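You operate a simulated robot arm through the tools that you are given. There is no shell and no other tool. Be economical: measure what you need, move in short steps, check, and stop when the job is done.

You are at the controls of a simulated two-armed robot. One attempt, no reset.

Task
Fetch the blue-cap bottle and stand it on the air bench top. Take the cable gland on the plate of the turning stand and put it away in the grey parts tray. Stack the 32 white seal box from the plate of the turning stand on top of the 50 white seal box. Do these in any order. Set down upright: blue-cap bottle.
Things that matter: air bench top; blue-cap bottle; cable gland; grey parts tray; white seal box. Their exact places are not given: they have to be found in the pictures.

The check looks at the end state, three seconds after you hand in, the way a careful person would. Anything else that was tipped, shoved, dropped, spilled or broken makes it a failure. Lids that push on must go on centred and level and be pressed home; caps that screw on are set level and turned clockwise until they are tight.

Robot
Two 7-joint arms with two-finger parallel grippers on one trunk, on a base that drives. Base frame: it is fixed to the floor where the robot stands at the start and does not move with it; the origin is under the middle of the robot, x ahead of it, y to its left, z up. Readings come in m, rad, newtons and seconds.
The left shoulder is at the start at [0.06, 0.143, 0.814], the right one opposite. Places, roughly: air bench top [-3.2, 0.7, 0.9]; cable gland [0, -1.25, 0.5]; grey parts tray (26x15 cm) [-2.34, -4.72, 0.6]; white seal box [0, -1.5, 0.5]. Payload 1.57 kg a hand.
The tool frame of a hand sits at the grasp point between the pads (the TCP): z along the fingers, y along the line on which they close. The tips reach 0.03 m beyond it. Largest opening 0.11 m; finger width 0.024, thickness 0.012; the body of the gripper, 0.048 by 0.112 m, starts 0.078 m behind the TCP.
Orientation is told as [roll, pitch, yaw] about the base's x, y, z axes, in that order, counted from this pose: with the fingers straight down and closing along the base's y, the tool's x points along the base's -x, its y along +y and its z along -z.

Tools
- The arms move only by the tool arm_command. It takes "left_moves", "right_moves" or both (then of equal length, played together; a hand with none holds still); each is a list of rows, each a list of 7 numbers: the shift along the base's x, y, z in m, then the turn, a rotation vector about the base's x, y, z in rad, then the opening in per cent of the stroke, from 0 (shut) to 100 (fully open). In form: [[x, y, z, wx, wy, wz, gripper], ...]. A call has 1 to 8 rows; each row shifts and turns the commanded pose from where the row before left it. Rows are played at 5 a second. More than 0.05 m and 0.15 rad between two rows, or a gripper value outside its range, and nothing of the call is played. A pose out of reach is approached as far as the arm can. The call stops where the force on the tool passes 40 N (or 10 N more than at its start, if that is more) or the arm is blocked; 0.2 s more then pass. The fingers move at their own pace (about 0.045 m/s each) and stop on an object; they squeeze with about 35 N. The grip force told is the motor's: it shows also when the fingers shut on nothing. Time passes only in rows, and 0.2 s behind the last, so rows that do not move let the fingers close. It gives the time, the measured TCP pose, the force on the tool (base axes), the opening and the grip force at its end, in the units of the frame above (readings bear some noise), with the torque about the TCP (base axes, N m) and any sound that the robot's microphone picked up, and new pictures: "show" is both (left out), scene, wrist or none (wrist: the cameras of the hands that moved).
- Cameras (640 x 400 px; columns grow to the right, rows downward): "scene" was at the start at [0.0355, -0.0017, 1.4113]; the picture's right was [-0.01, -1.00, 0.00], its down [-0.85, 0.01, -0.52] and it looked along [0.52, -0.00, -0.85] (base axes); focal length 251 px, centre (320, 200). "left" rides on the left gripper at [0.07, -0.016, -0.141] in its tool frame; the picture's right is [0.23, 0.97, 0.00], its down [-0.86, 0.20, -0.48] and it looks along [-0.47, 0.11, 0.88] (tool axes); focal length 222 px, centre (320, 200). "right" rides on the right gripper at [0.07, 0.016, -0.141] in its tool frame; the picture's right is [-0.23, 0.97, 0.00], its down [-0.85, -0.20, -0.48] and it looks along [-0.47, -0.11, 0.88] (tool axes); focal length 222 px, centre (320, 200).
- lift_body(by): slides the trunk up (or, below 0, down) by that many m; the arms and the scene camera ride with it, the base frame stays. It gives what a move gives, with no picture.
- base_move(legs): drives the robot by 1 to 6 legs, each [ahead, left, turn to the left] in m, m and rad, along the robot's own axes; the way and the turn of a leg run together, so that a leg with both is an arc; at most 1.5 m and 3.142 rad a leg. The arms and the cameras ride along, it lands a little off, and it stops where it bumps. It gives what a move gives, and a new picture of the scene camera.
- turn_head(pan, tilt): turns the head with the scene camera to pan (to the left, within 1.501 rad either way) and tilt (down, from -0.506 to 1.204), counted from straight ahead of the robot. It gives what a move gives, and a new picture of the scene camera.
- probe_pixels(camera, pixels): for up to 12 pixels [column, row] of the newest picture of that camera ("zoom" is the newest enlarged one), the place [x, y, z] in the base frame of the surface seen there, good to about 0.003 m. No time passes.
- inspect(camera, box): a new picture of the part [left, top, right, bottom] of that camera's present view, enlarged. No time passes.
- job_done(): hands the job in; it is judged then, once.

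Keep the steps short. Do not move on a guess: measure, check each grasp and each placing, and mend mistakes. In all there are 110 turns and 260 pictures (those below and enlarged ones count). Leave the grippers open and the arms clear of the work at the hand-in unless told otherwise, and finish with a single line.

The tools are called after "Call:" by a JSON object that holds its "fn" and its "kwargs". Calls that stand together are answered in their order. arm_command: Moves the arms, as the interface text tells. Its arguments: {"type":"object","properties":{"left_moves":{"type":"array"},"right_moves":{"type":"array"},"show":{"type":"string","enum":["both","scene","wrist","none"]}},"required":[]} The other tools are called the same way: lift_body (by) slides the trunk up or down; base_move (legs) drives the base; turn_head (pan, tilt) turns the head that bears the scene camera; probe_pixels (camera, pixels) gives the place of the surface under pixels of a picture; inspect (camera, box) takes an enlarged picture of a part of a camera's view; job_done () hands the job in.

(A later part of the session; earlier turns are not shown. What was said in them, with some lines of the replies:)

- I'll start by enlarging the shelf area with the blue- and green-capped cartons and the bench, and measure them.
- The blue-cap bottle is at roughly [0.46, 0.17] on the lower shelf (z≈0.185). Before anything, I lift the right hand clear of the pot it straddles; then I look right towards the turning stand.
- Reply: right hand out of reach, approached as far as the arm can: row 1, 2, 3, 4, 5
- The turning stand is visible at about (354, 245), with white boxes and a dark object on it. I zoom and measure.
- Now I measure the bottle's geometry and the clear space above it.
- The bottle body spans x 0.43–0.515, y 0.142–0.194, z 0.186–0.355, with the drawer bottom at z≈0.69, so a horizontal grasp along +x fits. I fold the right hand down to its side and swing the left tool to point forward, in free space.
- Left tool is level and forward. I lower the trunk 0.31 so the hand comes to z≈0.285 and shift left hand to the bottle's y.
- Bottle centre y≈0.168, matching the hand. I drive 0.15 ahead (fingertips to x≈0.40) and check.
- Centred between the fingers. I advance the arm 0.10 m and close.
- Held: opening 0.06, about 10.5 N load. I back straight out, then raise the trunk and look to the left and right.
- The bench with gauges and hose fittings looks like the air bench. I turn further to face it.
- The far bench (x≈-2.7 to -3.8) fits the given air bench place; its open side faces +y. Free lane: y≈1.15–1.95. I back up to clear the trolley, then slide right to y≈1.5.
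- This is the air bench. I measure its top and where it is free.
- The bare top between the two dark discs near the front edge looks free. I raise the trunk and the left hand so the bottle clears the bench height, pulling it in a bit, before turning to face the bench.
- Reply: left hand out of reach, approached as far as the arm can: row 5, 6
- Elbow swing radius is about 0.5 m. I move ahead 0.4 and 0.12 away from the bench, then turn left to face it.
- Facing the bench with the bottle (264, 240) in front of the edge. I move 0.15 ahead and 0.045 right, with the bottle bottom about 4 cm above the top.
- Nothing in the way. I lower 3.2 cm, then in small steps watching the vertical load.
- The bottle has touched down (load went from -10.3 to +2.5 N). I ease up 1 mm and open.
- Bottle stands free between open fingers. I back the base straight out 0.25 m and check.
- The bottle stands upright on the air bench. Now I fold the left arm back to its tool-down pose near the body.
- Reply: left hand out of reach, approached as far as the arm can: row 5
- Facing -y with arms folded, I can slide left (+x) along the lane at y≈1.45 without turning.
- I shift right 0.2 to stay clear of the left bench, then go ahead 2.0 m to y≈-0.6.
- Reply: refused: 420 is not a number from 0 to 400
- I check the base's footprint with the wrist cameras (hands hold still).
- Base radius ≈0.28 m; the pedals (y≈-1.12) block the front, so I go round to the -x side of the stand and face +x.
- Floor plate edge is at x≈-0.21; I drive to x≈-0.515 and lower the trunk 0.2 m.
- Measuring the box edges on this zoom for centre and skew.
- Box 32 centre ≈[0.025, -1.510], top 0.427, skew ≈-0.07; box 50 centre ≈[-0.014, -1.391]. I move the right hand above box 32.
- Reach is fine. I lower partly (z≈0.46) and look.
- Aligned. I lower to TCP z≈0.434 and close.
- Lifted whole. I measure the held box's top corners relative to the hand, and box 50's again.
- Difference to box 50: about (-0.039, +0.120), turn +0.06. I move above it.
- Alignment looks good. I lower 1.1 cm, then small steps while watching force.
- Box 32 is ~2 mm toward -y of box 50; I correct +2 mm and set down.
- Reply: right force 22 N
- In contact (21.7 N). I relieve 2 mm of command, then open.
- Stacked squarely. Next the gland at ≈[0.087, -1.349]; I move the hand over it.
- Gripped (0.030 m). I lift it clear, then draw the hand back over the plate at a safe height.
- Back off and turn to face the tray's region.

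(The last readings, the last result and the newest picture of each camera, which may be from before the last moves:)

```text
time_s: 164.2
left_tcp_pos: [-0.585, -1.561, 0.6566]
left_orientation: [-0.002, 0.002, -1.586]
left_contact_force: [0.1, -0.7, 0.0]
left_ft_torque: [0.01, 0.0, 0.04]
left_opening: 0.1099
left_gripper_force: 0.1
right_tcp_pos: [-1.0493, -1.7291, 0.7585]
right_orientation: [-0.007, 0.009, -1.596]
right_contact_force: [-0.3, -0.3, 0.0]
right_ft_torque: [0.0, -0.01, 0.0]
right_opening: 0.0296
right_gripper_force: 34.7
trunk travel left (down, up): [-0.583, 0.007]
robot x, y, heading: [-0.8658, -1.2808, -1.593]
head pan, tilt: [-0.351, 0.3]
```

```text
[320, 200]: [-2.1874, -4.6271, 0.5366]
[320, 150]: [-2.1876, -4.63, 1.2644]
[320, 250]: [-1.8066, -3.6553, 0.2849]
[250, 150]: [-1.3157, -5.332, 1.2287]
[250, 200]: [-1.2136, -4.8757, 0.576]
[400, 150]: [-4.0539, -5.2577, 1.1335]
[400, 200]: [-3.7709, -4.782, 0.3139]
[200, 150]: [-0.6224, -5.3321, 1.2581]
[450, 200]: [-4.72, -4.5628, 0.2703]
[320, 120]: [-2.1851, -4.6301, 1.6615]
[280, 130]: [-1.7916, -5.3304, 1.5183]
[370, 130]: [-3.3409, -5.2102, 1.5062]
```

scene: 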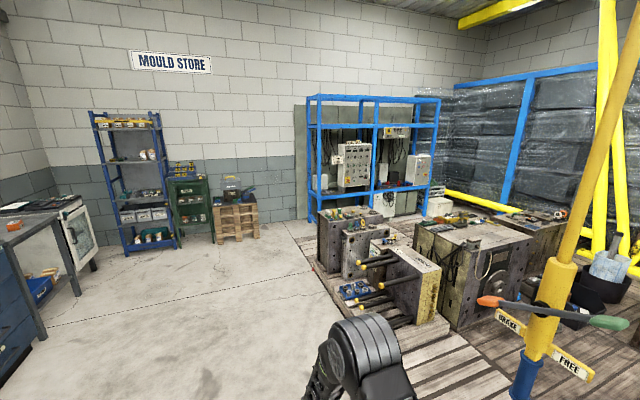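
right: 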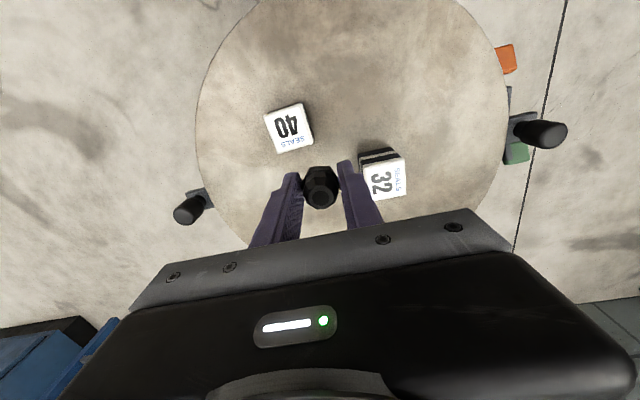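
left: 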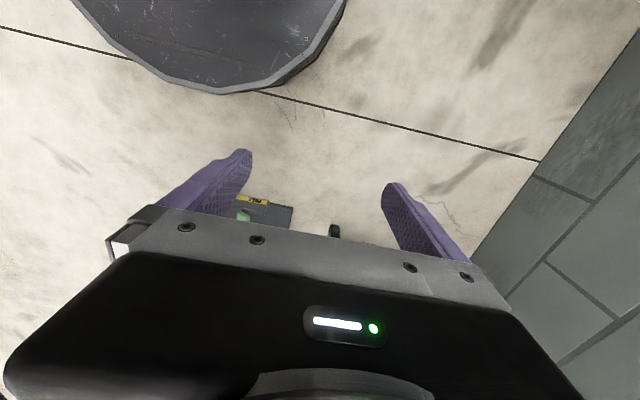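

Call:
{"fn": "inspect", "kwargs": {"camera": "scene", "box": [280, 130, 460, 250]}}

Call:
{"fn": "probe_pixels", "kwargs": {"camera": "scene", "pixels": [[330, 212], [335, 193], [325, 190], [340, 212], [360, 212], [350, 195], [330, 225], [310, 235], [300, 245], [345, 240], [300, 215], [330, 240]]}}

```text
3.33 times, centred on (370, 190) of scene
```

zoom: 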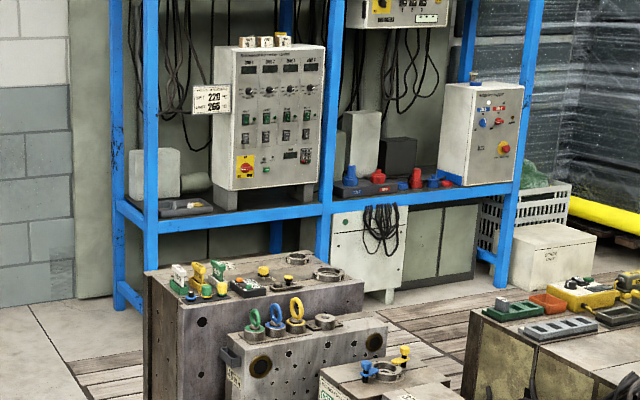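

```text
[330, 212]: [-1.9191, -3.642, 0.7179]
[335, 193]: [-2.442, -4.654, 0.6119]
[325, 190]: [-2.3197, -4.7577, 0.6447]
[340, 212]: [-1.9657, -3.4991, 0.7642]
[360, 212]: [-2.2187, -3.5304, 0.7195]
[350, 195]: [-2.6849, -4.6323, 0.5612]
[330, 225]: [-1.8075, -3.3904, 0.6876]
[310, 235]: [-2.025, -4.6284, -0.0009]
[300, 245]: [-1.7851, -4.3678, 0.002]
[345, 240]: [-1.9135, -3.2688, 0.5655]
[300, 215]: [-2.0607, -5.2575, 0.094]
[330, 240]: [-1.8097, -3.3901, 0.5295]
```

The tray is on the low shelf of the blue rack at about [-2.38, -4.7, 0.6]. I drive down the clear floor to y≈-4.0 and look from there.

Call:
{"fn": "base_move", "kwargs": {"legs": [[1.5, 0, 0.02], [1.2, 0, 0]]}}

Call:
{"fn": "turn_head", "kwargs": {"pan": -0.9, "tilt": 0.6}}

Call:
{"fn": "probe_pixels", "kwargs": {"camera": "scene", "pixels": [[320, 200], [320, 250], [320, 300], [400, 200], [400, 250], [400, 300], [250, 200], [250, 250], [250, 300], [450, 150], [350, 150], [480, 300]]}}

```text
time_s: 177.4
left_tcp_pos: [-0.5839, -4.2836, 0.6573]
left_orientation: [-0.003, 0.0, -1.574]
left_contact_force: [0.0, -0.2, 0.1]
left_ft_torque: [0.0, -0.01, 0.0]
left_opening: 0.1099
left_gripper_force: 0.0
right_tcp_pos: [-1.0467, -4.4582, 0.7579]
right_orientation: [-0.007, 0.009, -1.583]
right_contact_force: [0.2, 0.1, -1.0]
right_ft_torque: [0.01, 0.02, -0.03]
right_opening: 0.0298
right_gripper_force: 34.9
trunk travel left (down, up): [-0.583, 0.007]
robot x, y, heading: [-0.8683, -4.0069, -1.586]
head pan, tilt: [-0.351, 0.3]
```

scene: 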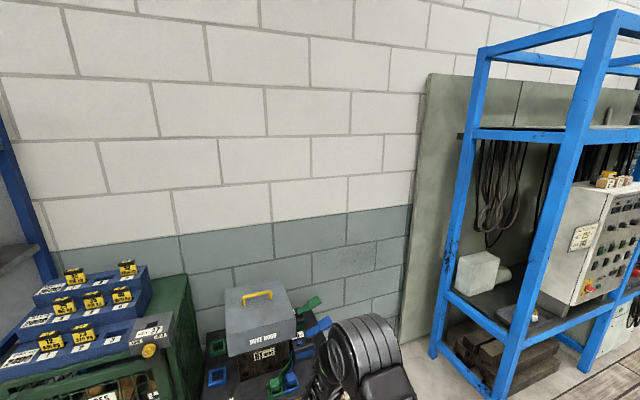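

```text
time_s: 178.4
left_tcp_pos: [-0.5832, -4.2849, 0.6563]
left_orientation: [-0.002, 0.002, -1.573]
left_contact_force: [-0.7, -0.1, -0.1]
left_ft_torque: [0.0, 0.01, 0.0]
left_opening: 0.11
left_gripper_force: 0.1
right_tcp_pos: [-1.0465, -4.4582, 0.7585]
right_orientation: [-0.006, 0.009, -1.583]
right_contact_force: [-0.4, -0.3, -0.4]
right_ft_torque: [-0.02, -0.04, 0.01]
right_opening: 0.0295
right_gripper_force: 35.1
trunk travel left (down, up): [-0.583, 0.007]
robot x, y, heading: [-0.8677, -4.0031, -1.579]
head pan, tilt: [-0.901, 0.6]
```

scene: 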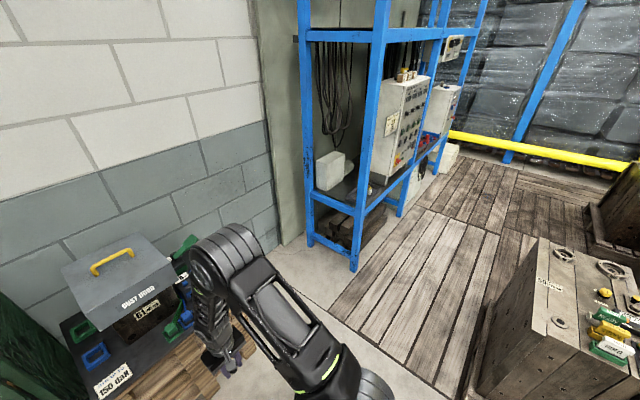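

```text
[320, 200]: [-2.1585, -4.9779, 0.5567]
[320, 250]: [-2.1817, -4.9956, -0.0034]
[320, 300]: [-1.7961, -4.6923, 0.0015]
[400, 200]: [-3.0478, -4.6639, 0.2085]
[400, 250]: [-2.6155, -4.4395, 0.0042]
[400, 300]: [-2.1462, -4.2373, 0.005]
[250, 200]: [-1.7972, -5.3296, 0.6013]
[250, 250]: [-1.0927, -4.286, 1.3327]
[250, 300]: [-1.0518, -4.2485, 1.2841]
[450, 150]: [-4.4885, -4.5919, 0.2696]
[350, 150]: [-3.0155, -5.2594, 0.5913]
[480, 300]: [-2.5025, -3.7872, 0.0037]
```

Call:
{"fn": "inspect", "kwargs": {"camera": "scene", "box": [295, 110, 455, 270]}}

Call:
{"fn": "probe_pixels", "kwargs": {"camera": "scene", "pixels": [[470, 370], [530, 240], [500, 310], [350, 215], [440, 380], [510, 270], [375, 250]]}}

```text
2.50 times, centred on (375, 190) of scene
```

zoom: 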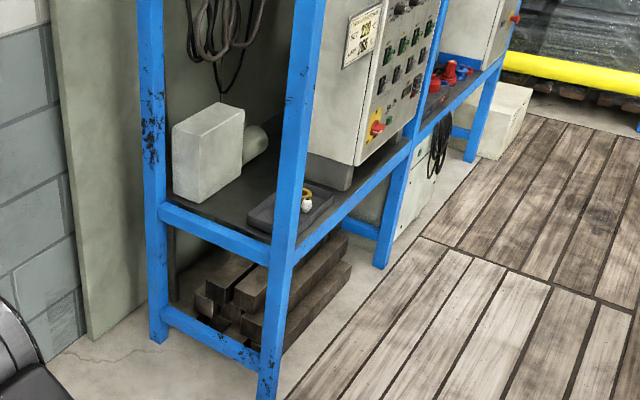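

```text
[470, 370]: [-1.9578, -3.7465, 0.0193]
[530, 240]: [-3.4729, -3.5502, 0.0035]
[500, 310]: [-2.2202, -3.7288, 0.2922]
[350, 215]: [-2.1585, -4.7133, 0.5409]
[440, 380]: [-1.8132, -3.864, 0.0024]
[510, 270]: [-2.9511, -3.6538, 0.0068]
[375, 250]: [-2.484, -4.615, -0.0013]
```

The floor is level between moulds (y≈-3.73) and rack (y≈-4.62). I tuck the right hand in and up, then slide right into the gap.

Call:
{"fn": "arm_command", "kwargs": {"right_moves": [[0, 0.04, 0.0, 0, 0, 0, 0], [0, 0.04, 0, 0, 0, 0, 0], [0, 0.04, 0, 0, 0, 0, 0], [0, 0.04, 0, 0, 0, 0, 0], [0, 0.02, 0, 0, 0, 0, 0]], "show": "none"}}

Call:
{"fn": "base_move", "kwargs": {"legs": [[0.14, -0.1, 0], [0, -0.9, 0]]}}

Call:
{"fn": "turn_head", "kwargs": {"pan": -0.5, "tilt": 0.6}}

Call:
{"fn": "inspect", "kwargs": {"camera": "scene", "box": [240, 130, 480, 300]}}

```text
time_s: 179.6
left_tcp_pos: [-0.5835, -4.2835, 0.6556]
left_orientation: [-0.001, 0.003, -1.574]
left_contact_force: [-0.1, 0.2, -0.6]
left_ft_torque: [0.01, 0.03, 0.05]
left_opening: 0.11
left_gripper_force: 0.1
right_tcp_pos: [-1.0464, -4.2799, 0.758]
right_orientation: [-0.007, 0.008, -1.583]
right_contact_force: [0.6, 0.0, -0.6]
right_ft_torque: [0.0, -0.01, -0.05]
right_opening: 0.0297
right_gripper_force: 35.2
trunk travel left (down, up): [-0.583, 0.007]
robot x, y, heading: [-0.8701, -4.001, -1.575]
head pan, tilt: [-0.901, 0.6]
```

```text
time_s: 185.4
left_tcp_pos: [-1.5829, -4.4174, 0.6562]
left_orientation: [-0.003, 0.003, -1.578]
left_contact_force: [-0.3, -0.2, -0.3]
left_ft_torque: [-0.01, -0.01, 0.02]
left_opening: 0.1102
left_gripper_force: 0.2
right_tcp_pos: [-2.0443, -4.4123, 0.7585]
right_orientation: [-0.006, 0.007, -1.587]
right_contact_force: [0.1, 0.6, -1.3]
right_ft_torque: [0.0, -0.01, -0.02]
right_opening: 0.0295
right_gripper_force: 34.6
trunk travel left (down, up): [-0.583, 0.007]
robot x, y, heading: [-1.865, -4.1402, -1.58]
head pan, tilt: [-0.901, 0.6]
```

scene: 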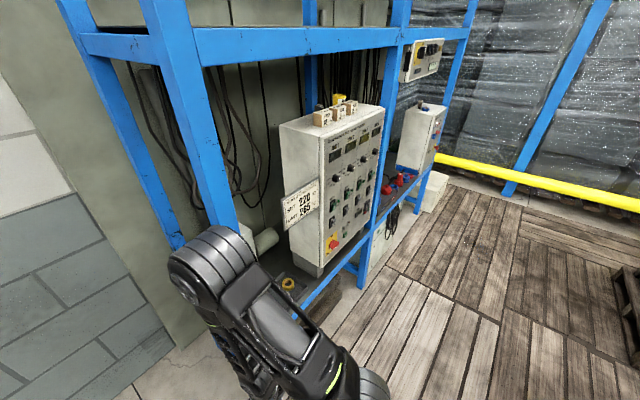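

```text
time_s: 186.3
left_tcp_pos: [-1.5819, -4.4189, 0.6566]
left_orientation: [-0.004, 0.002, -1.578]
left_contact_force: [0.2, -0.1, 0.4]
left_ft_torque: [0.01, -0.02, -0.02]
left_opening: 0.1102
left_gripper_force: 0.1
right_tcp_pos: [-2.0434, -4.4122, 0.7583]
right_orientation: [-0.006, 0.01, -1.585]
right_contact_force: [-0.7, 1.0, 0.2]
right_ft_torque: [0.03, 0.01, -0.03]
right_opening: 0.0295
right_gripper_force: 35.1
trunk travel left (down, up): [-0.583, 0.007]
robot x, y, heading: [-1.8657, -4.1379, -1.577]
head pan, tilt: [-0.499, 0.6]
```

scene: 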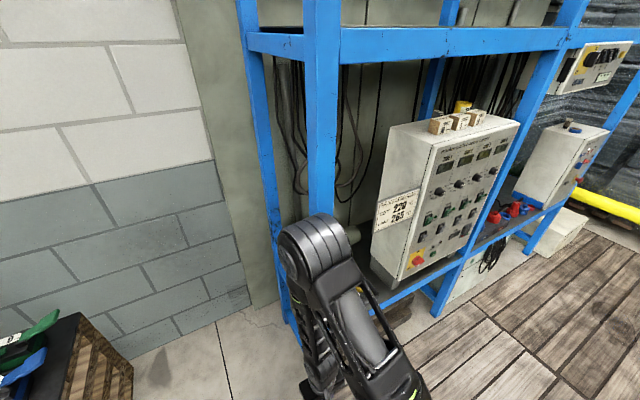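

```text
2.35 times, centred on (360, 215) of scene
```

zoom: 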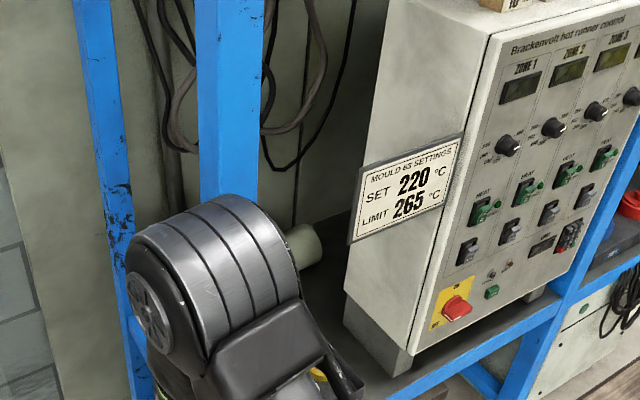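

The arm hides the tray. I slide another 0.35 m right and look again.

Call:
{"fn": "probe_pixels", "kwargs": {"camera": "zoom", "pixels": [[360, 210], [450, 160], [380, 120], [350, 285], [230, 100], [320, 370], [420, 340], [200, 240]]}}

Call:
{"fn": "base_move", "kwargs": {"legs": [[0, -0.36, 0]]}}

Call:
{"fn": "turn_head", "kwargs": {"pan": -0.05, "tilt": 0.85}}

```text
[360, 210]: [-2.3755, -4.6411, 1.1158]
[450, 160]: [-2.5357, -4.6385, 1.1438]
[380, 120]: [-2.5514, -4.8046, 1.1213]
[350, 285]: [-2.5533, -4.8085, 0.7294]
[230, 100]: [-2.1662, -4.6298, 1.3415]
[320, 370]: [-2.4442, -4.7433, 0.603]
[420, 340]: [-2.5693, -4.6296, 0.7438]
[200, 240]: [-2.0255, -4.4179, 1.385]
```

```text
time_s: 188.6
left_tcp_pos: [-1.9481, -4.4149, 0.6563]
left_orientation: [-0.002, 0.002, -1.579]
left_contact_force: [-0.4, -0.4, -0.4]
left_ft_torque: [0.05, -0.03, 0.02]
left_opening: 0.1101
left_gripper_force: 0.0
right_tcp_pos: [-2.4095, -4.4081, 0.7576]
right_orientation: [-0.008, 0.009, -1.591]
right_contact_force: [0.2, 0.2, 0.1]
right_ft_torque: [0.04, 0.01, 0.01]
right_opening: 0.0299
right_gripper_force: 35.0
trunk travel left (down, up): [-0.583, 0.007]
robot x, y, heading: [-2.2334, -4.1325, -1.583]
head pan, tilt: [-0.499, 0.6]
```

scene: 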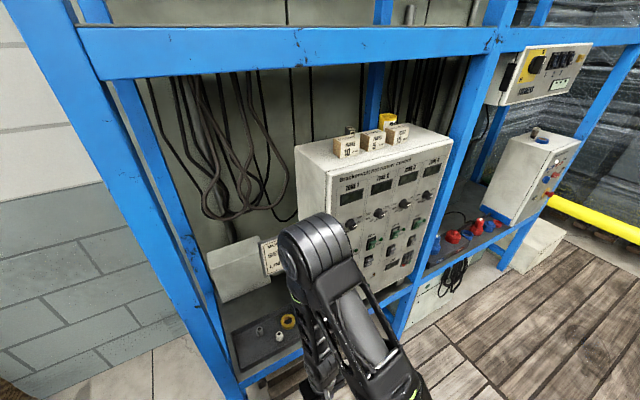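

```text
time_s: 189.5
left_tcp_pos: [-1.9481, -4.4149, 0.656]
left_orientation: [-0.003, 0.003, -1.579]
left_contact_force: [-0.5, 0.8, 0.3]
left_ft_torque: [0.01, 0.0, 0.0]
left_opening: 0.11
left_gripper_force: 0.0
right_tcp_pos: [-2.4097, -4.4069, 0.7582]
right_orientation: [-0.007, 0.009, -1.588]
right_contact_force: [-0.3, 0.5, -0.2]
right_ft_torque: [0.0, -0.02, 0.03]
right_opening: 0.03
right_gripper_force: 34.5
trunk travel left (down, up): [-0.583, 0.007]
robot x, y, heading: [-2.2337, -4.1362, -1.586]
head pan, tilt: [-0.051, 0.85]
```

scene: 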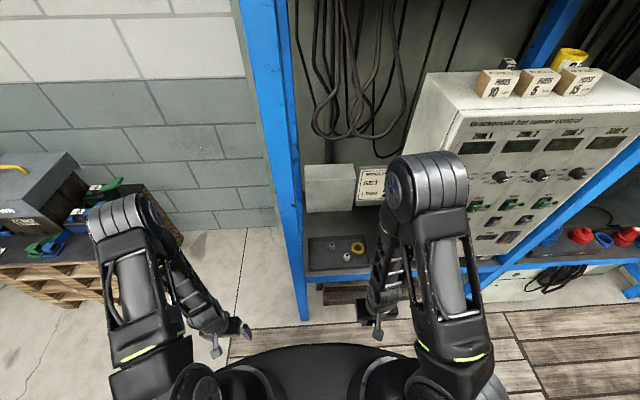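

Call:
{"fn": "inspect", "kwargs": {"camera": "scene", "box": [290, 160, 410, 290]}}

Call:
{"fn": "probe_pixels", "kwargs": {"camera": "scene", "pixels": [[312, 240], [365, 238], [312, 268], [365, 262], [335, 250], [347, 257], [357, 248], [330, 244], [330, 210], [360, 190], [385, 170], [300, 260]]}}

```text
3.08 times, centred on (350, 225) of scene
```

zoom: 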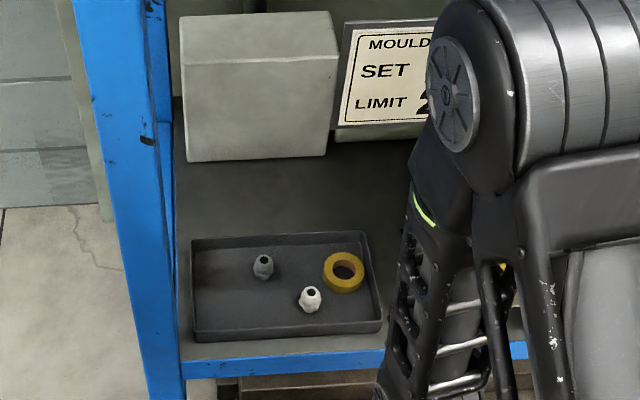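

```text
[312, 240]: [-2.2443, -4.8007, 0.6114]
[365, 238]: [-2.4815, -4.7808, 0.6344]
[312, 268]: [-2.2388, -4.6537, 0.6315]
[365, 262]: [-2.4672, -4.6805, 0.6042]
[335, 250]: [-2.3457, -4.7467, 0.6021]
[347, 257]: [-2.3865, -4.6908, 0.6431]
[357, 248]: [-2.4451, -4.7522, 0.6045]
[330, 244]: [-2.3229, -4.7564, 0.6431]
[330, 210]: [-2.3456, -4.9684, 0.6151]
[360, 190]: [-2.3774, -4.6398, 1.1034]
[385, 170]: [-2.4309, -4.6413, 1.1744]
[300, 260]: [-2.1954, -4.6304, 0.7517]
```

Tray: x -2.24…-2.48, y -4.65…-4.80, floor z≈0.602, with a grey gland, white gland and yellow ring inside. Free spot: (-2.30, -4.70). To keep the arm between the post (x -2.20) and the card (x<-2.375), I shift the base 0.11 m left.

Call:
{"fn": "base_move", "kwargs": {"legs": [[0, 0.11, 0.01]]}}

Call:
{"fn": "arm_command", "kwargs": {"right_moves": [[0, -0.04, 0.0, 0, 0, 0, 0], [0, -0.04, 0, 0, 0, 0, 0], [0, -0.04, 0, 0, 0, 0, 0], [0, 0, 0, 0, 0, 0, 0]], "show": "both"}}

Call:
{"fn": "inspect", "kwargs": {"camera": "scene", "box": [290, 130, 450, 290]}}

```text
time_s: 190.7
left_tcp_pos: [-1.8325, -4.4138, 0.6563]
left_orientation: [-0.003, 0.002, -1.571]
left_contact_force: [0.0, -0.5, -0.7]
left_ft_torque: [0.03, 0.03, 0.01]
left_opening: 0.1101
left_gripper_force: 0.0
right_tcp_pos: [-2.2939, -4.4097, 0.7598]
right_orientation: [-0.007, 0.009, -1.578]
right_contact_force: [0.4, -0.6, -0.7]
right_ft_torque: [0.02, 0.06, 0.01]
right_opening: 0.0295
right_gripper_force: 35.3
trunk travel left (down, up): [-0.583, 0.007]
robot x, y, heading: [-2.1212, -4.1353, -1.574]
head pan, tilt: [-0.051, 0.85]
```

scene: 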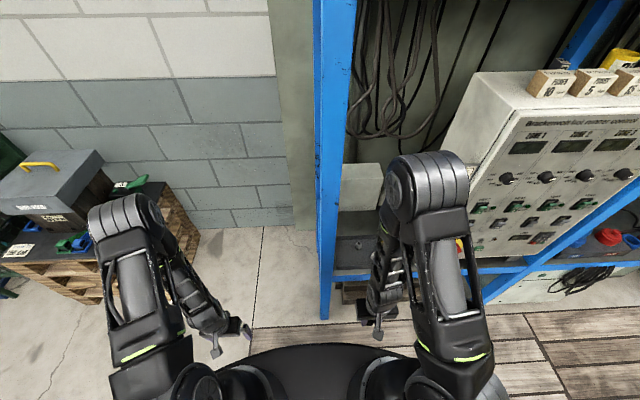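

```text
time_s: 191.7
left_tcp_pos: [-1.834, -4.4129, 0.6559]
left_orientation: [-0.002, 0.002, -1.57]
left_contact_force: [-0.2, 0.2, 0.5]
left_ft_torque: [-0.01, 0.02, 0.01]
left_opening: 0.1099
left_gripper_force: 0.1
right_tcp_pos: [-2.2962, -4.531, 0.7571]
right_orientation: [-0.007, 0.009, -1.579]
right_contact_force: [-0.4, -0.8, -0.4]
right_ft_torque: [0.01, 0.01, 0.03]
right_opening: 0.0296
right_gripper_force: 35.0
trunk travel left (down, up): [-0.583, 0.007]
robot x, y, heading: [-2.1176, -4.1346, -1.575]
head pan, tilt: [-0.051, 0.85]
```

scene: 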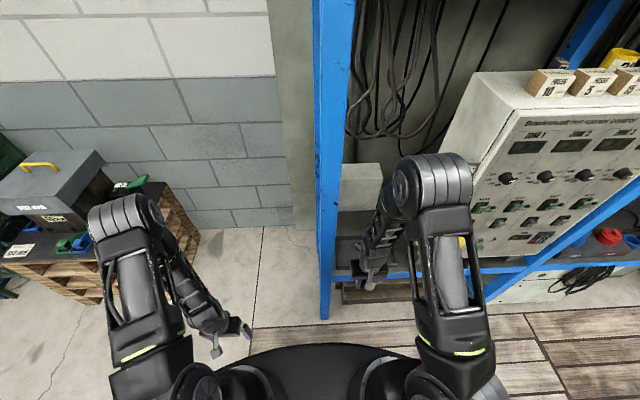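
right: 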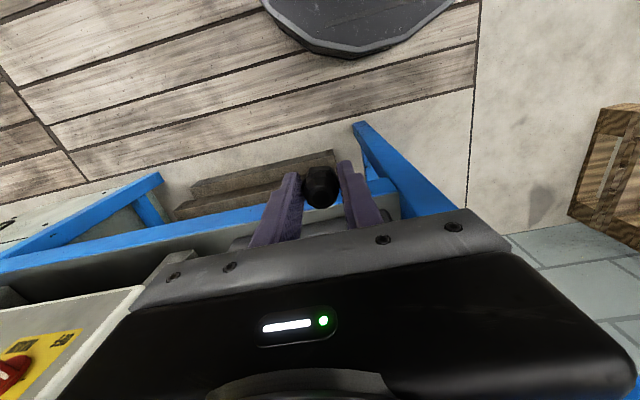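

```text
2.50 times, centred on (370, 210) of scene
```

zoom: 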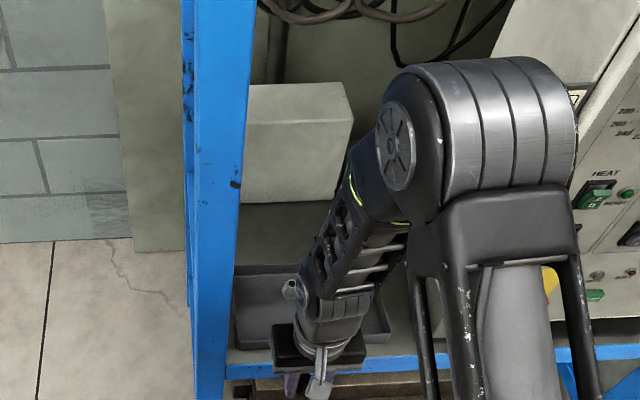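

Call:
{"fn": "probe_pixels", "kwargs": {"camera": "scene", "pixels": [[415, 165], [455, 160], [430, 155], [400, 190], [390, 215], [467, 180], [436, 160], [470, 172]]}}

```text
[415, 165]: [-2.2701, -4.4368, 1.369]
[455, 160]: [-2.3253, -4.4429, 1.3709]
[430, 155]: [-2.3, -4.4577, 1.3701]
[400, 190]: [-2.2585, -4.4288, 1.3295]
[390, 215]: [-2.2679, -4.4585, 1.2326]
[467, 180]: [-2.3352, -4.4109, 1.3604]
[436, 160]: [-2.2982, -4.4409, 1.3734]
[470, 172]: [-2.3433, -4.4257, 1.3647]
```

Elbow at x -2.26…-2.34, y≈-4.45: clear. I extend over the tray.

Call:
{"fn": "arm_command", "kwargs": {"right_moves": [[0, -0.04, 0.0, 0, 0, 0, 0], [0, -0.04, 0, 0, 0, 0, 0], [0, -0.045, 0, 0, 0, 0, 0], [-0.004, -0.045, 0, 0, 0, 0, 0], [0, 0, 0, 0, 0, 0, 0]], "show": "both"}}

Call:
{"fn": "inspect", "kwargs": {"camera": "right", "box": [180, 60, 500, 260]}}

Call:
{"fn": "inspect", "kwargs": {"camera": "scene", "box": [310, 150, 470, 290]}}

```text
time_s: 192.9
left_tcp_pos: [-1.834, -4.4116, 0.6571]
left_orientation: [-0.004, 0.002, -1.57]
left_contact_force: [0.1, -0.4, 0.2]
left_ft_torque: [0.01, 0.02, -0.04]
left_opening: 0.1099
left_gripper_force: 0.0
right_tcp_pos: [-2.297, -4.6985, 0.7604]
right_orientation: [-0.006, 0.01, -1.579]
right_contact_force: [0.0, 0.1, -0.8]
right_ft_torque: [0.0, 0.0, 0.02]
right_opening: 0.0297
right_gripper_force: 34.9
trunk travel left (down, up): [-0.583, 0.007]
robot x, y, heading: [-2.1191, -4.1349, -1.571]
head pan, tilt: [-0.051, 0.85]
```

scene: 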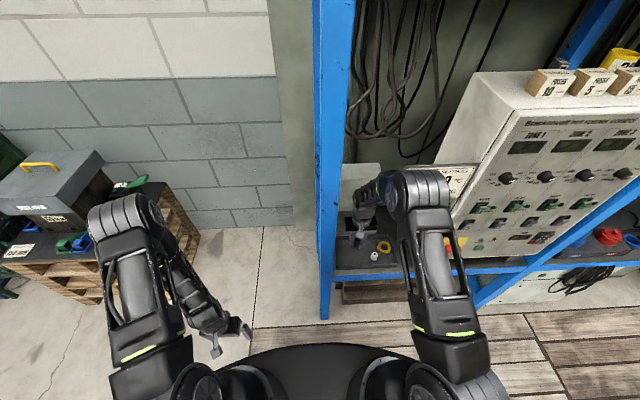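
right: 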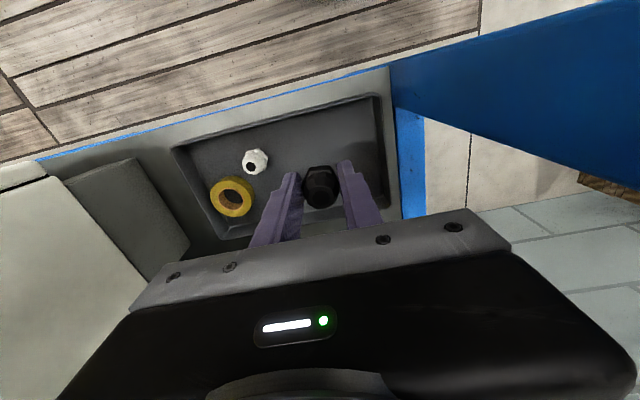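

```text
2.00 times, centred on (340, 160) of right
```

zoom: 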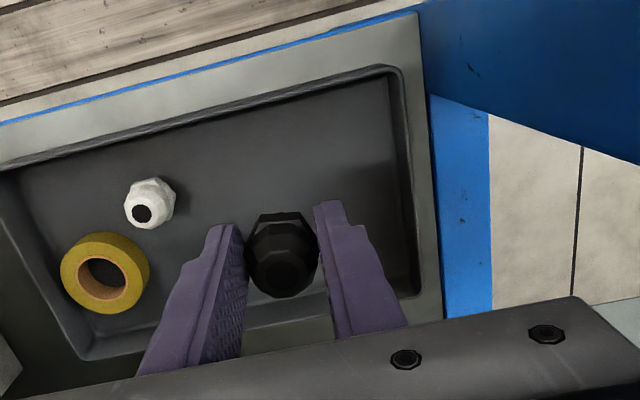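

```text
2.86 times, centred on (390, 220) of scene
```

zoom: 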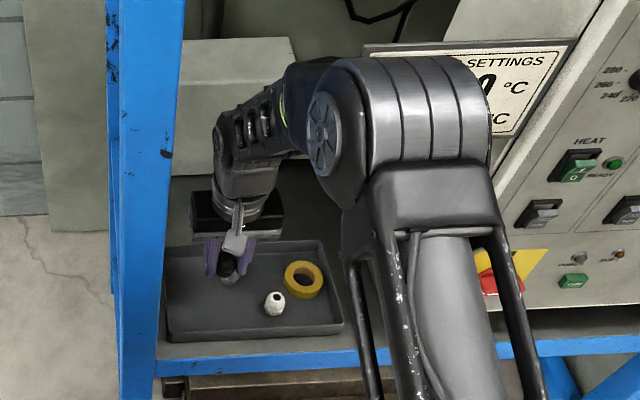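

Call:
{"fn": "probe_pixels", "kwargs": {"camera": "scene", "pixels": [[420, 170], [440, 175], [395, 172], [385, 180], [447, 185], [375, 190]]}}

Call:
{"fn": "arm_command", "kwargs": {"right_moves": [[-0.002, 0, -0.03, 0, 0, 0, 0], [0, 0, -0.03, 0, 0, 0, 0], [0, 0, -0.02, 0, 0, 0, 0], [0, 0, 0, 0, 0, 0, 0]], "show": "wrist"}}

Call:
{"fn": "inspect", "kwargs": {"camera": "scene", "box": [310, 150, 470, 290]}}

```text
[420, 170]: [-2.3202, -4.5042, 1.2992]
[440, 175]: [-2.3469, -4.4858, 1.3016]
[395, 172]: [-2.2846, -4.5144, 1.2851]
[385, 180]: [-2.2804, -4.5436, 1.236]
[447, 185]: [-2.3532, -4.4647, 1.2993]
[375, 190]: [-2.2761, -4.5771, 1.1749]
```

```text
time_s: 193.9
left_tcp_pos: [-1.8333, -4.4135, 0.6564]
left_orientation: [-0.003, 0.002, -1.57]
left_contact_force: [-0.2, 0.2, -0.4]
left_ft_torque: [0.02, 0.01, -0.05]
left_opening: 0.1098
left_gripper_force: 0.1
right_tcp_pos: [-2.3, -4.6983, 0.6793]
right_orientation: [-0.008, 0.009, -1.58]
right_contact_force: [0.3, 0.3, 0.3]
right_ft_torque: [-0.02, 0.0, -0.02]
right_opening: 0.0297
right_gripper_force: 35.5
trunk travel left (down, up): [-0.583, 0.007]
robot x, y, heading: [-2.1206, -4.1396, -1.573]
head pan, tilt: [-0.051, 0.85]
```

right: 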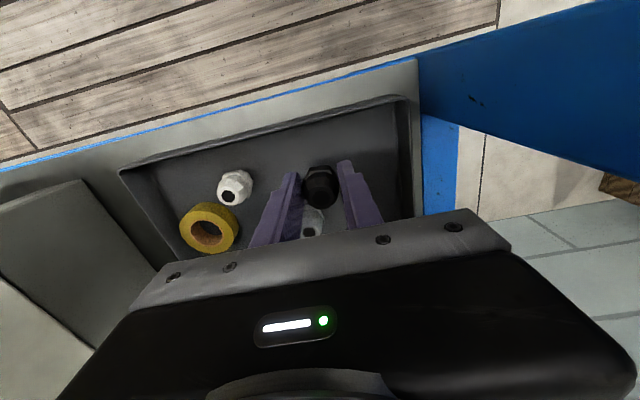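

```text
2.86 times, centred on (390, 220) of scene
```

zoom: 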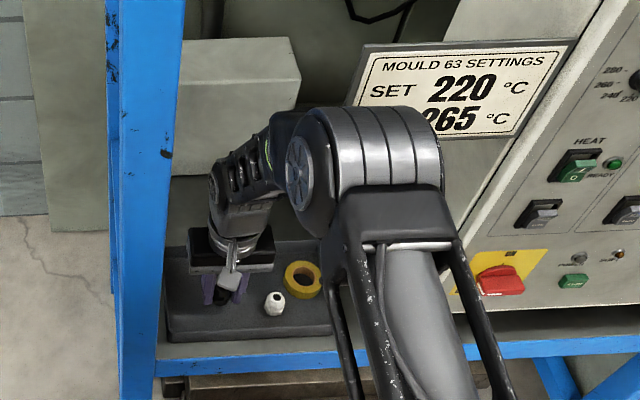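

The grey gland is just behind; I shift 5 mm toward the front and lower to just above the tray floor, then touch down.

Call:
{"fn": "arm_command", "kwargs": {"right_moves": [[0, 0.005, -0.015, 0, 0, 0, 0], [0, 0, -0.015, 0, 0, 0, 0], [0, 0, -0.004, 0, 0, 0, 0], [0, 0, -0.002, 0, 0, 0, 0], [0, 0, 0, 0, 0, 0, 0]], "show": "wrist"}}

Call:
{"fn": "inspect", "kwargs": {"camera": "right", "box": [220, 100, 460, 250]}}

```text
time_s: 195.1
left_tcp_pos: [-1.8342, -4.4123, 0.6568]
left_orientation: [-0.002, 0.0, -1.571]
left_contact_force: [0.3, 0.6, 0.0]
left_ft_torque: [0.0, 0.0, 0.02]
left_opening: 0.1098
left_gripper_force: 0.0
right_tcp_pos: [-2.2994, -4.6941, 0.6439]
right_orientation: [-0.007, 0.007, -1.58]
right_contact_force: [-0.3, 5.6, 15.5]
right_ft_torque: [0.13, -0.01, 0.04]
right_opening: 0.0299
right_gripper_force: 34.5
trunk travel left (down, up): [-0.583, 0.007]
robot x, y, heading: [-2.1206, -4.1349, -1.575]
head pan, tilt: [-0.051, 0.85]
```

right: 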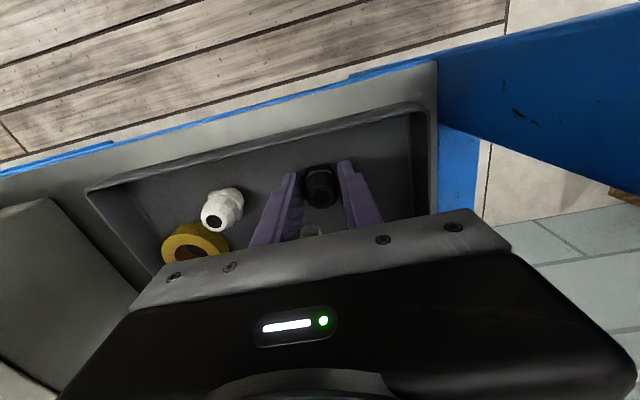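

```text
2.67 times, centred on (340, 175) of right
```

zoom: 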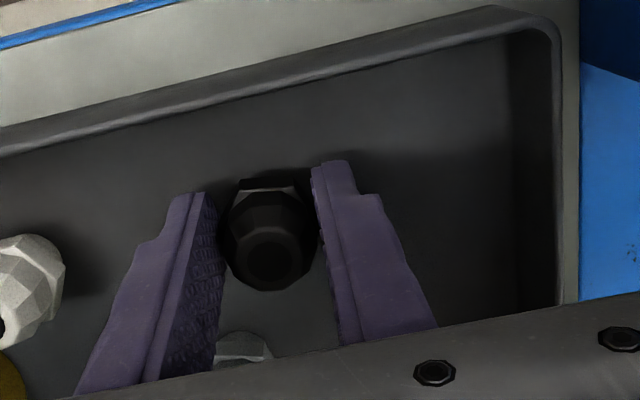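

Touched the tray floor (15.5 N). I relieve slightly, open partly, and rise.

Call:
{"fn": "arm_command", "kwargs": {"right_moves": [[0, 0, 0.002, 0, 0, 0, 0], [0, 0, 0, 0, 0, 0, 48], [0, 0, 0, 0, 0, 0, 48], [0, 0, 0, 0, 0, 0, 48], [0, 0, 0.02, 0, 0, 0, 48], [0, 0, 0.03, 0, 0, 0, 48], [0, 0, 0.04, 0, 0, 0, 48]], "show": "both"}}

Call:
{"fn": "inspect", "kwargs": {"camera": "right", "box": [180, 60, 500, 260]}}

```text
time_s: 196.7
left_tcp_pos: [-1.8326, -4.4123, 0.6559]
left_orientation: [-0.002, 0.0, -1.57]
left_contact_force: [-0.3, -0.2, -0.2]
left_ft_torque: [0.01, 0.0, 0.01]
left_opening: 0.1099
left_gripper_force: 0.1
right_tcp_pos: [-2.3007, -4.6932, 0.7349]
right_orientation: [-0.008, 0.01, -1.58]
right_contact_force: [-0.7, 0.3, 0.4]
right_ft_torque: [0.0, 0.04, 0.02]
right_opening: 0.0527
right_gripper_force: 0.0
trunk travel left (down, up): [-0.583, 0.007]
robot x, y, heading: [-2.1201, -4.1347, -1.57]
head pan, tilt: [-0.051, 0.85]
```

scene: 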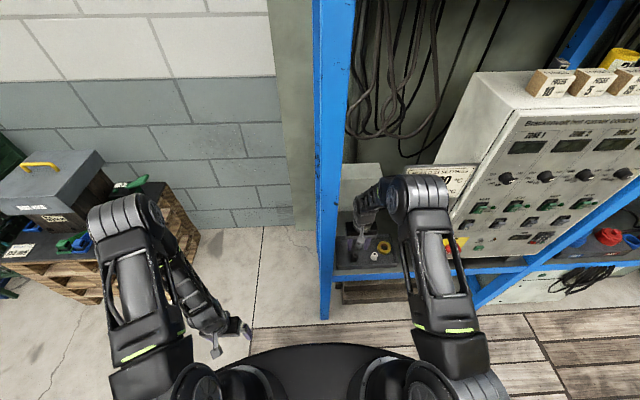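
right: 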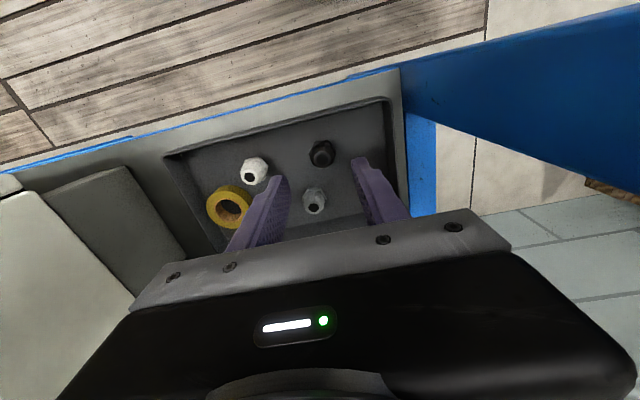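

```text
2.00 times, centred on (340, 160) of right
```

zoom: 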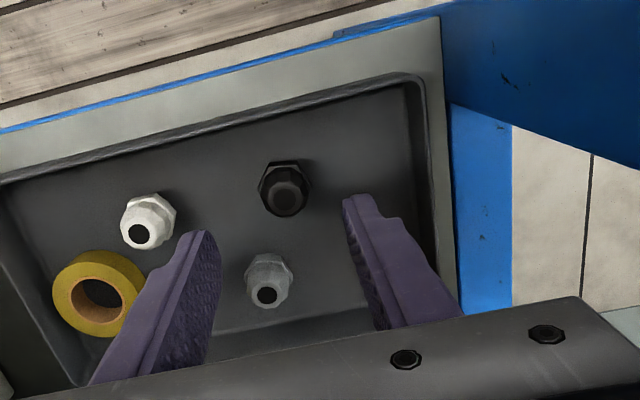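

The gland stands in the tray, nothing else disturbed. I withdraw the hand out of the rack and open it fully clear.

Call:
{"fn": "arm_command", "kwargs": {"right_moves": [[0, 0, 0.025, 0, 0, 0, 48], [0, 0.045, 0, 0, 0, 0, 48], [0, 0.045, 0, 0, 0, 0, 48], [0, 0.045, 0, 0, 0, 0, 48], [0, 0.045, 0, 0, 0, 0, 48], [0, 0.045, 0, 0, 0, 0, 48], [0, 0.04, 0, 0, 0, 0, 100], [0, 0, 0, 0, 0, 0, 100]], "show": "none"}}

Call:
{"fn": "inspect", "kwargs": {"camera": "scene", "box": [310, 150, 470, 290]}}

Call:
{"fn": "base_move", "kwargs": {"legs": [[0, 0.9, 0], [0, 0.35, 0]]}}

Call:
{"fn": "turn_head", "kwargs": {"pan": 1.5, "tilt": 0.2}}

```text
time_s: 198.5
left_tcp_pos: [-1.8343, -4.4134, 0.6565]
left_orientation: [-0.003, 0.001, -1.57]
left_contact_force: [-0.5, 0.1, -0.2]
left_ft_torque: [0.03, -0.03, 0.0]
left_opening: 0.1099
left_gripper_force: 0.1
right_tcp_pos: [-2.3022, -4.4279, 0.7588]
right_orientation: [-0.008, 0.009, -1.579]
right_contact_force: [0.4, 0.4, 0.1]
right_ft_torque: [0.01, -0.02, -0.02]
right_opening: 0.105
right_gripper_force: 0.2
trunk travel left (down, up): [-0.583, 0.007]
robot x, y, heading: [-2.1162, -4.134, -1.575]
head pan, tilt: [-0.051, 0.85]
```

```text
2.86 times, centred on (390, 220) of scene
```

zoom: 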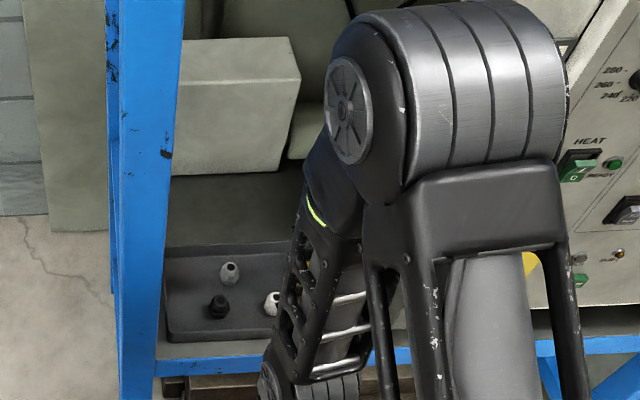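

```text
time_s: 205.1
left_tcp_pos: [-0.5881, -4.4284, 0.6558]
left_orientation: [-0.003, 0.003, -1.58]
left_contact_force: [0.4, -0.6, 0.0]
left_ft_torque: [0.03, 0.02, -0.02]
left_opening: 0.1101
left_gripper_force: 0.1
right_tcp_pos: [-1.0585, -4.4387, 0.7593]
right_orientation: [-0.007, 0.01, -1.591]
right_contact_force: [-0.9, -0.4, 0.7]
right_ft_torque: [0.0, 0.04, -0.01]
right_opening: 0.11
right_gripper_force: 0.0
trunk travel left (down, up): [-0.583, 0.007]
robot x, y, heading: [-0.8747, -4.1476, -1.585]
head pan, tilt: [-0.051, 0.85]
```

scene: 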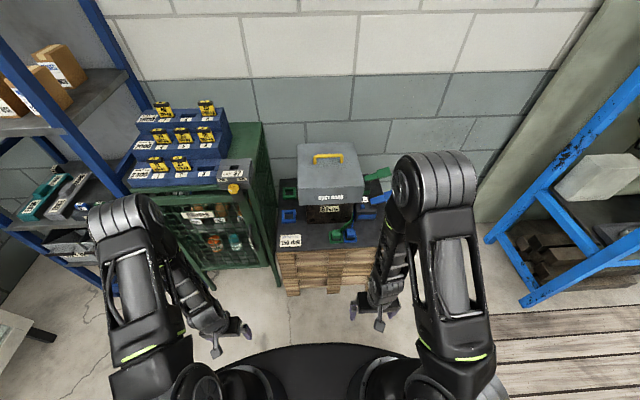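

```text
time_s: 206.8
left_tcp_pos: [-0.5902, -4.4288, 0.6562]
left_orientation: [-0.004, 0.001, -1.582]
left_contact_force: [-0.5, -0.8, 0.6]
left_ft_torque: [0.01, 0.0, 0.02]
left_opening: 0.11
left_gripper_force: 0.1
right_tcp_pos: [-1.0589, -4.4379, 0.7595]
right_orientation: [-0.007, 0.008, -1.59]
right_contact_force: [0.0, 0.4, 0.3]
right_ft_torque: [-0.01, -0.02, 0.01]
right_opening: 0.1101
right_gripper_force: 0.2
trunk travel left (down, up): [-0.583, 0.007]
robot x, y, heading: [-0.8744, -4.1458, -1.583]
head pan, tilt: [1.499, 0.201]
```

scene: 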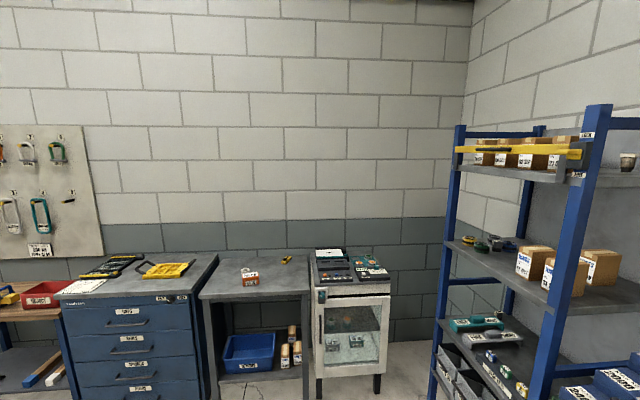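

The bottle is standing on the air bench, the boxes are stacked and the gland is in the tray. Each was checked in the pictures after release. The grippers are open and the arms are clear, so I hand in.

Call:
{"fn": "job_done", "kwargs": {}}

```text
The job is handed in.
```

The blue-cap bottle stands upright on the air bench top, the 32 seal box is stacked on the 50 seal box, the cable gland is in the grey parts tray, and the job is handed in.
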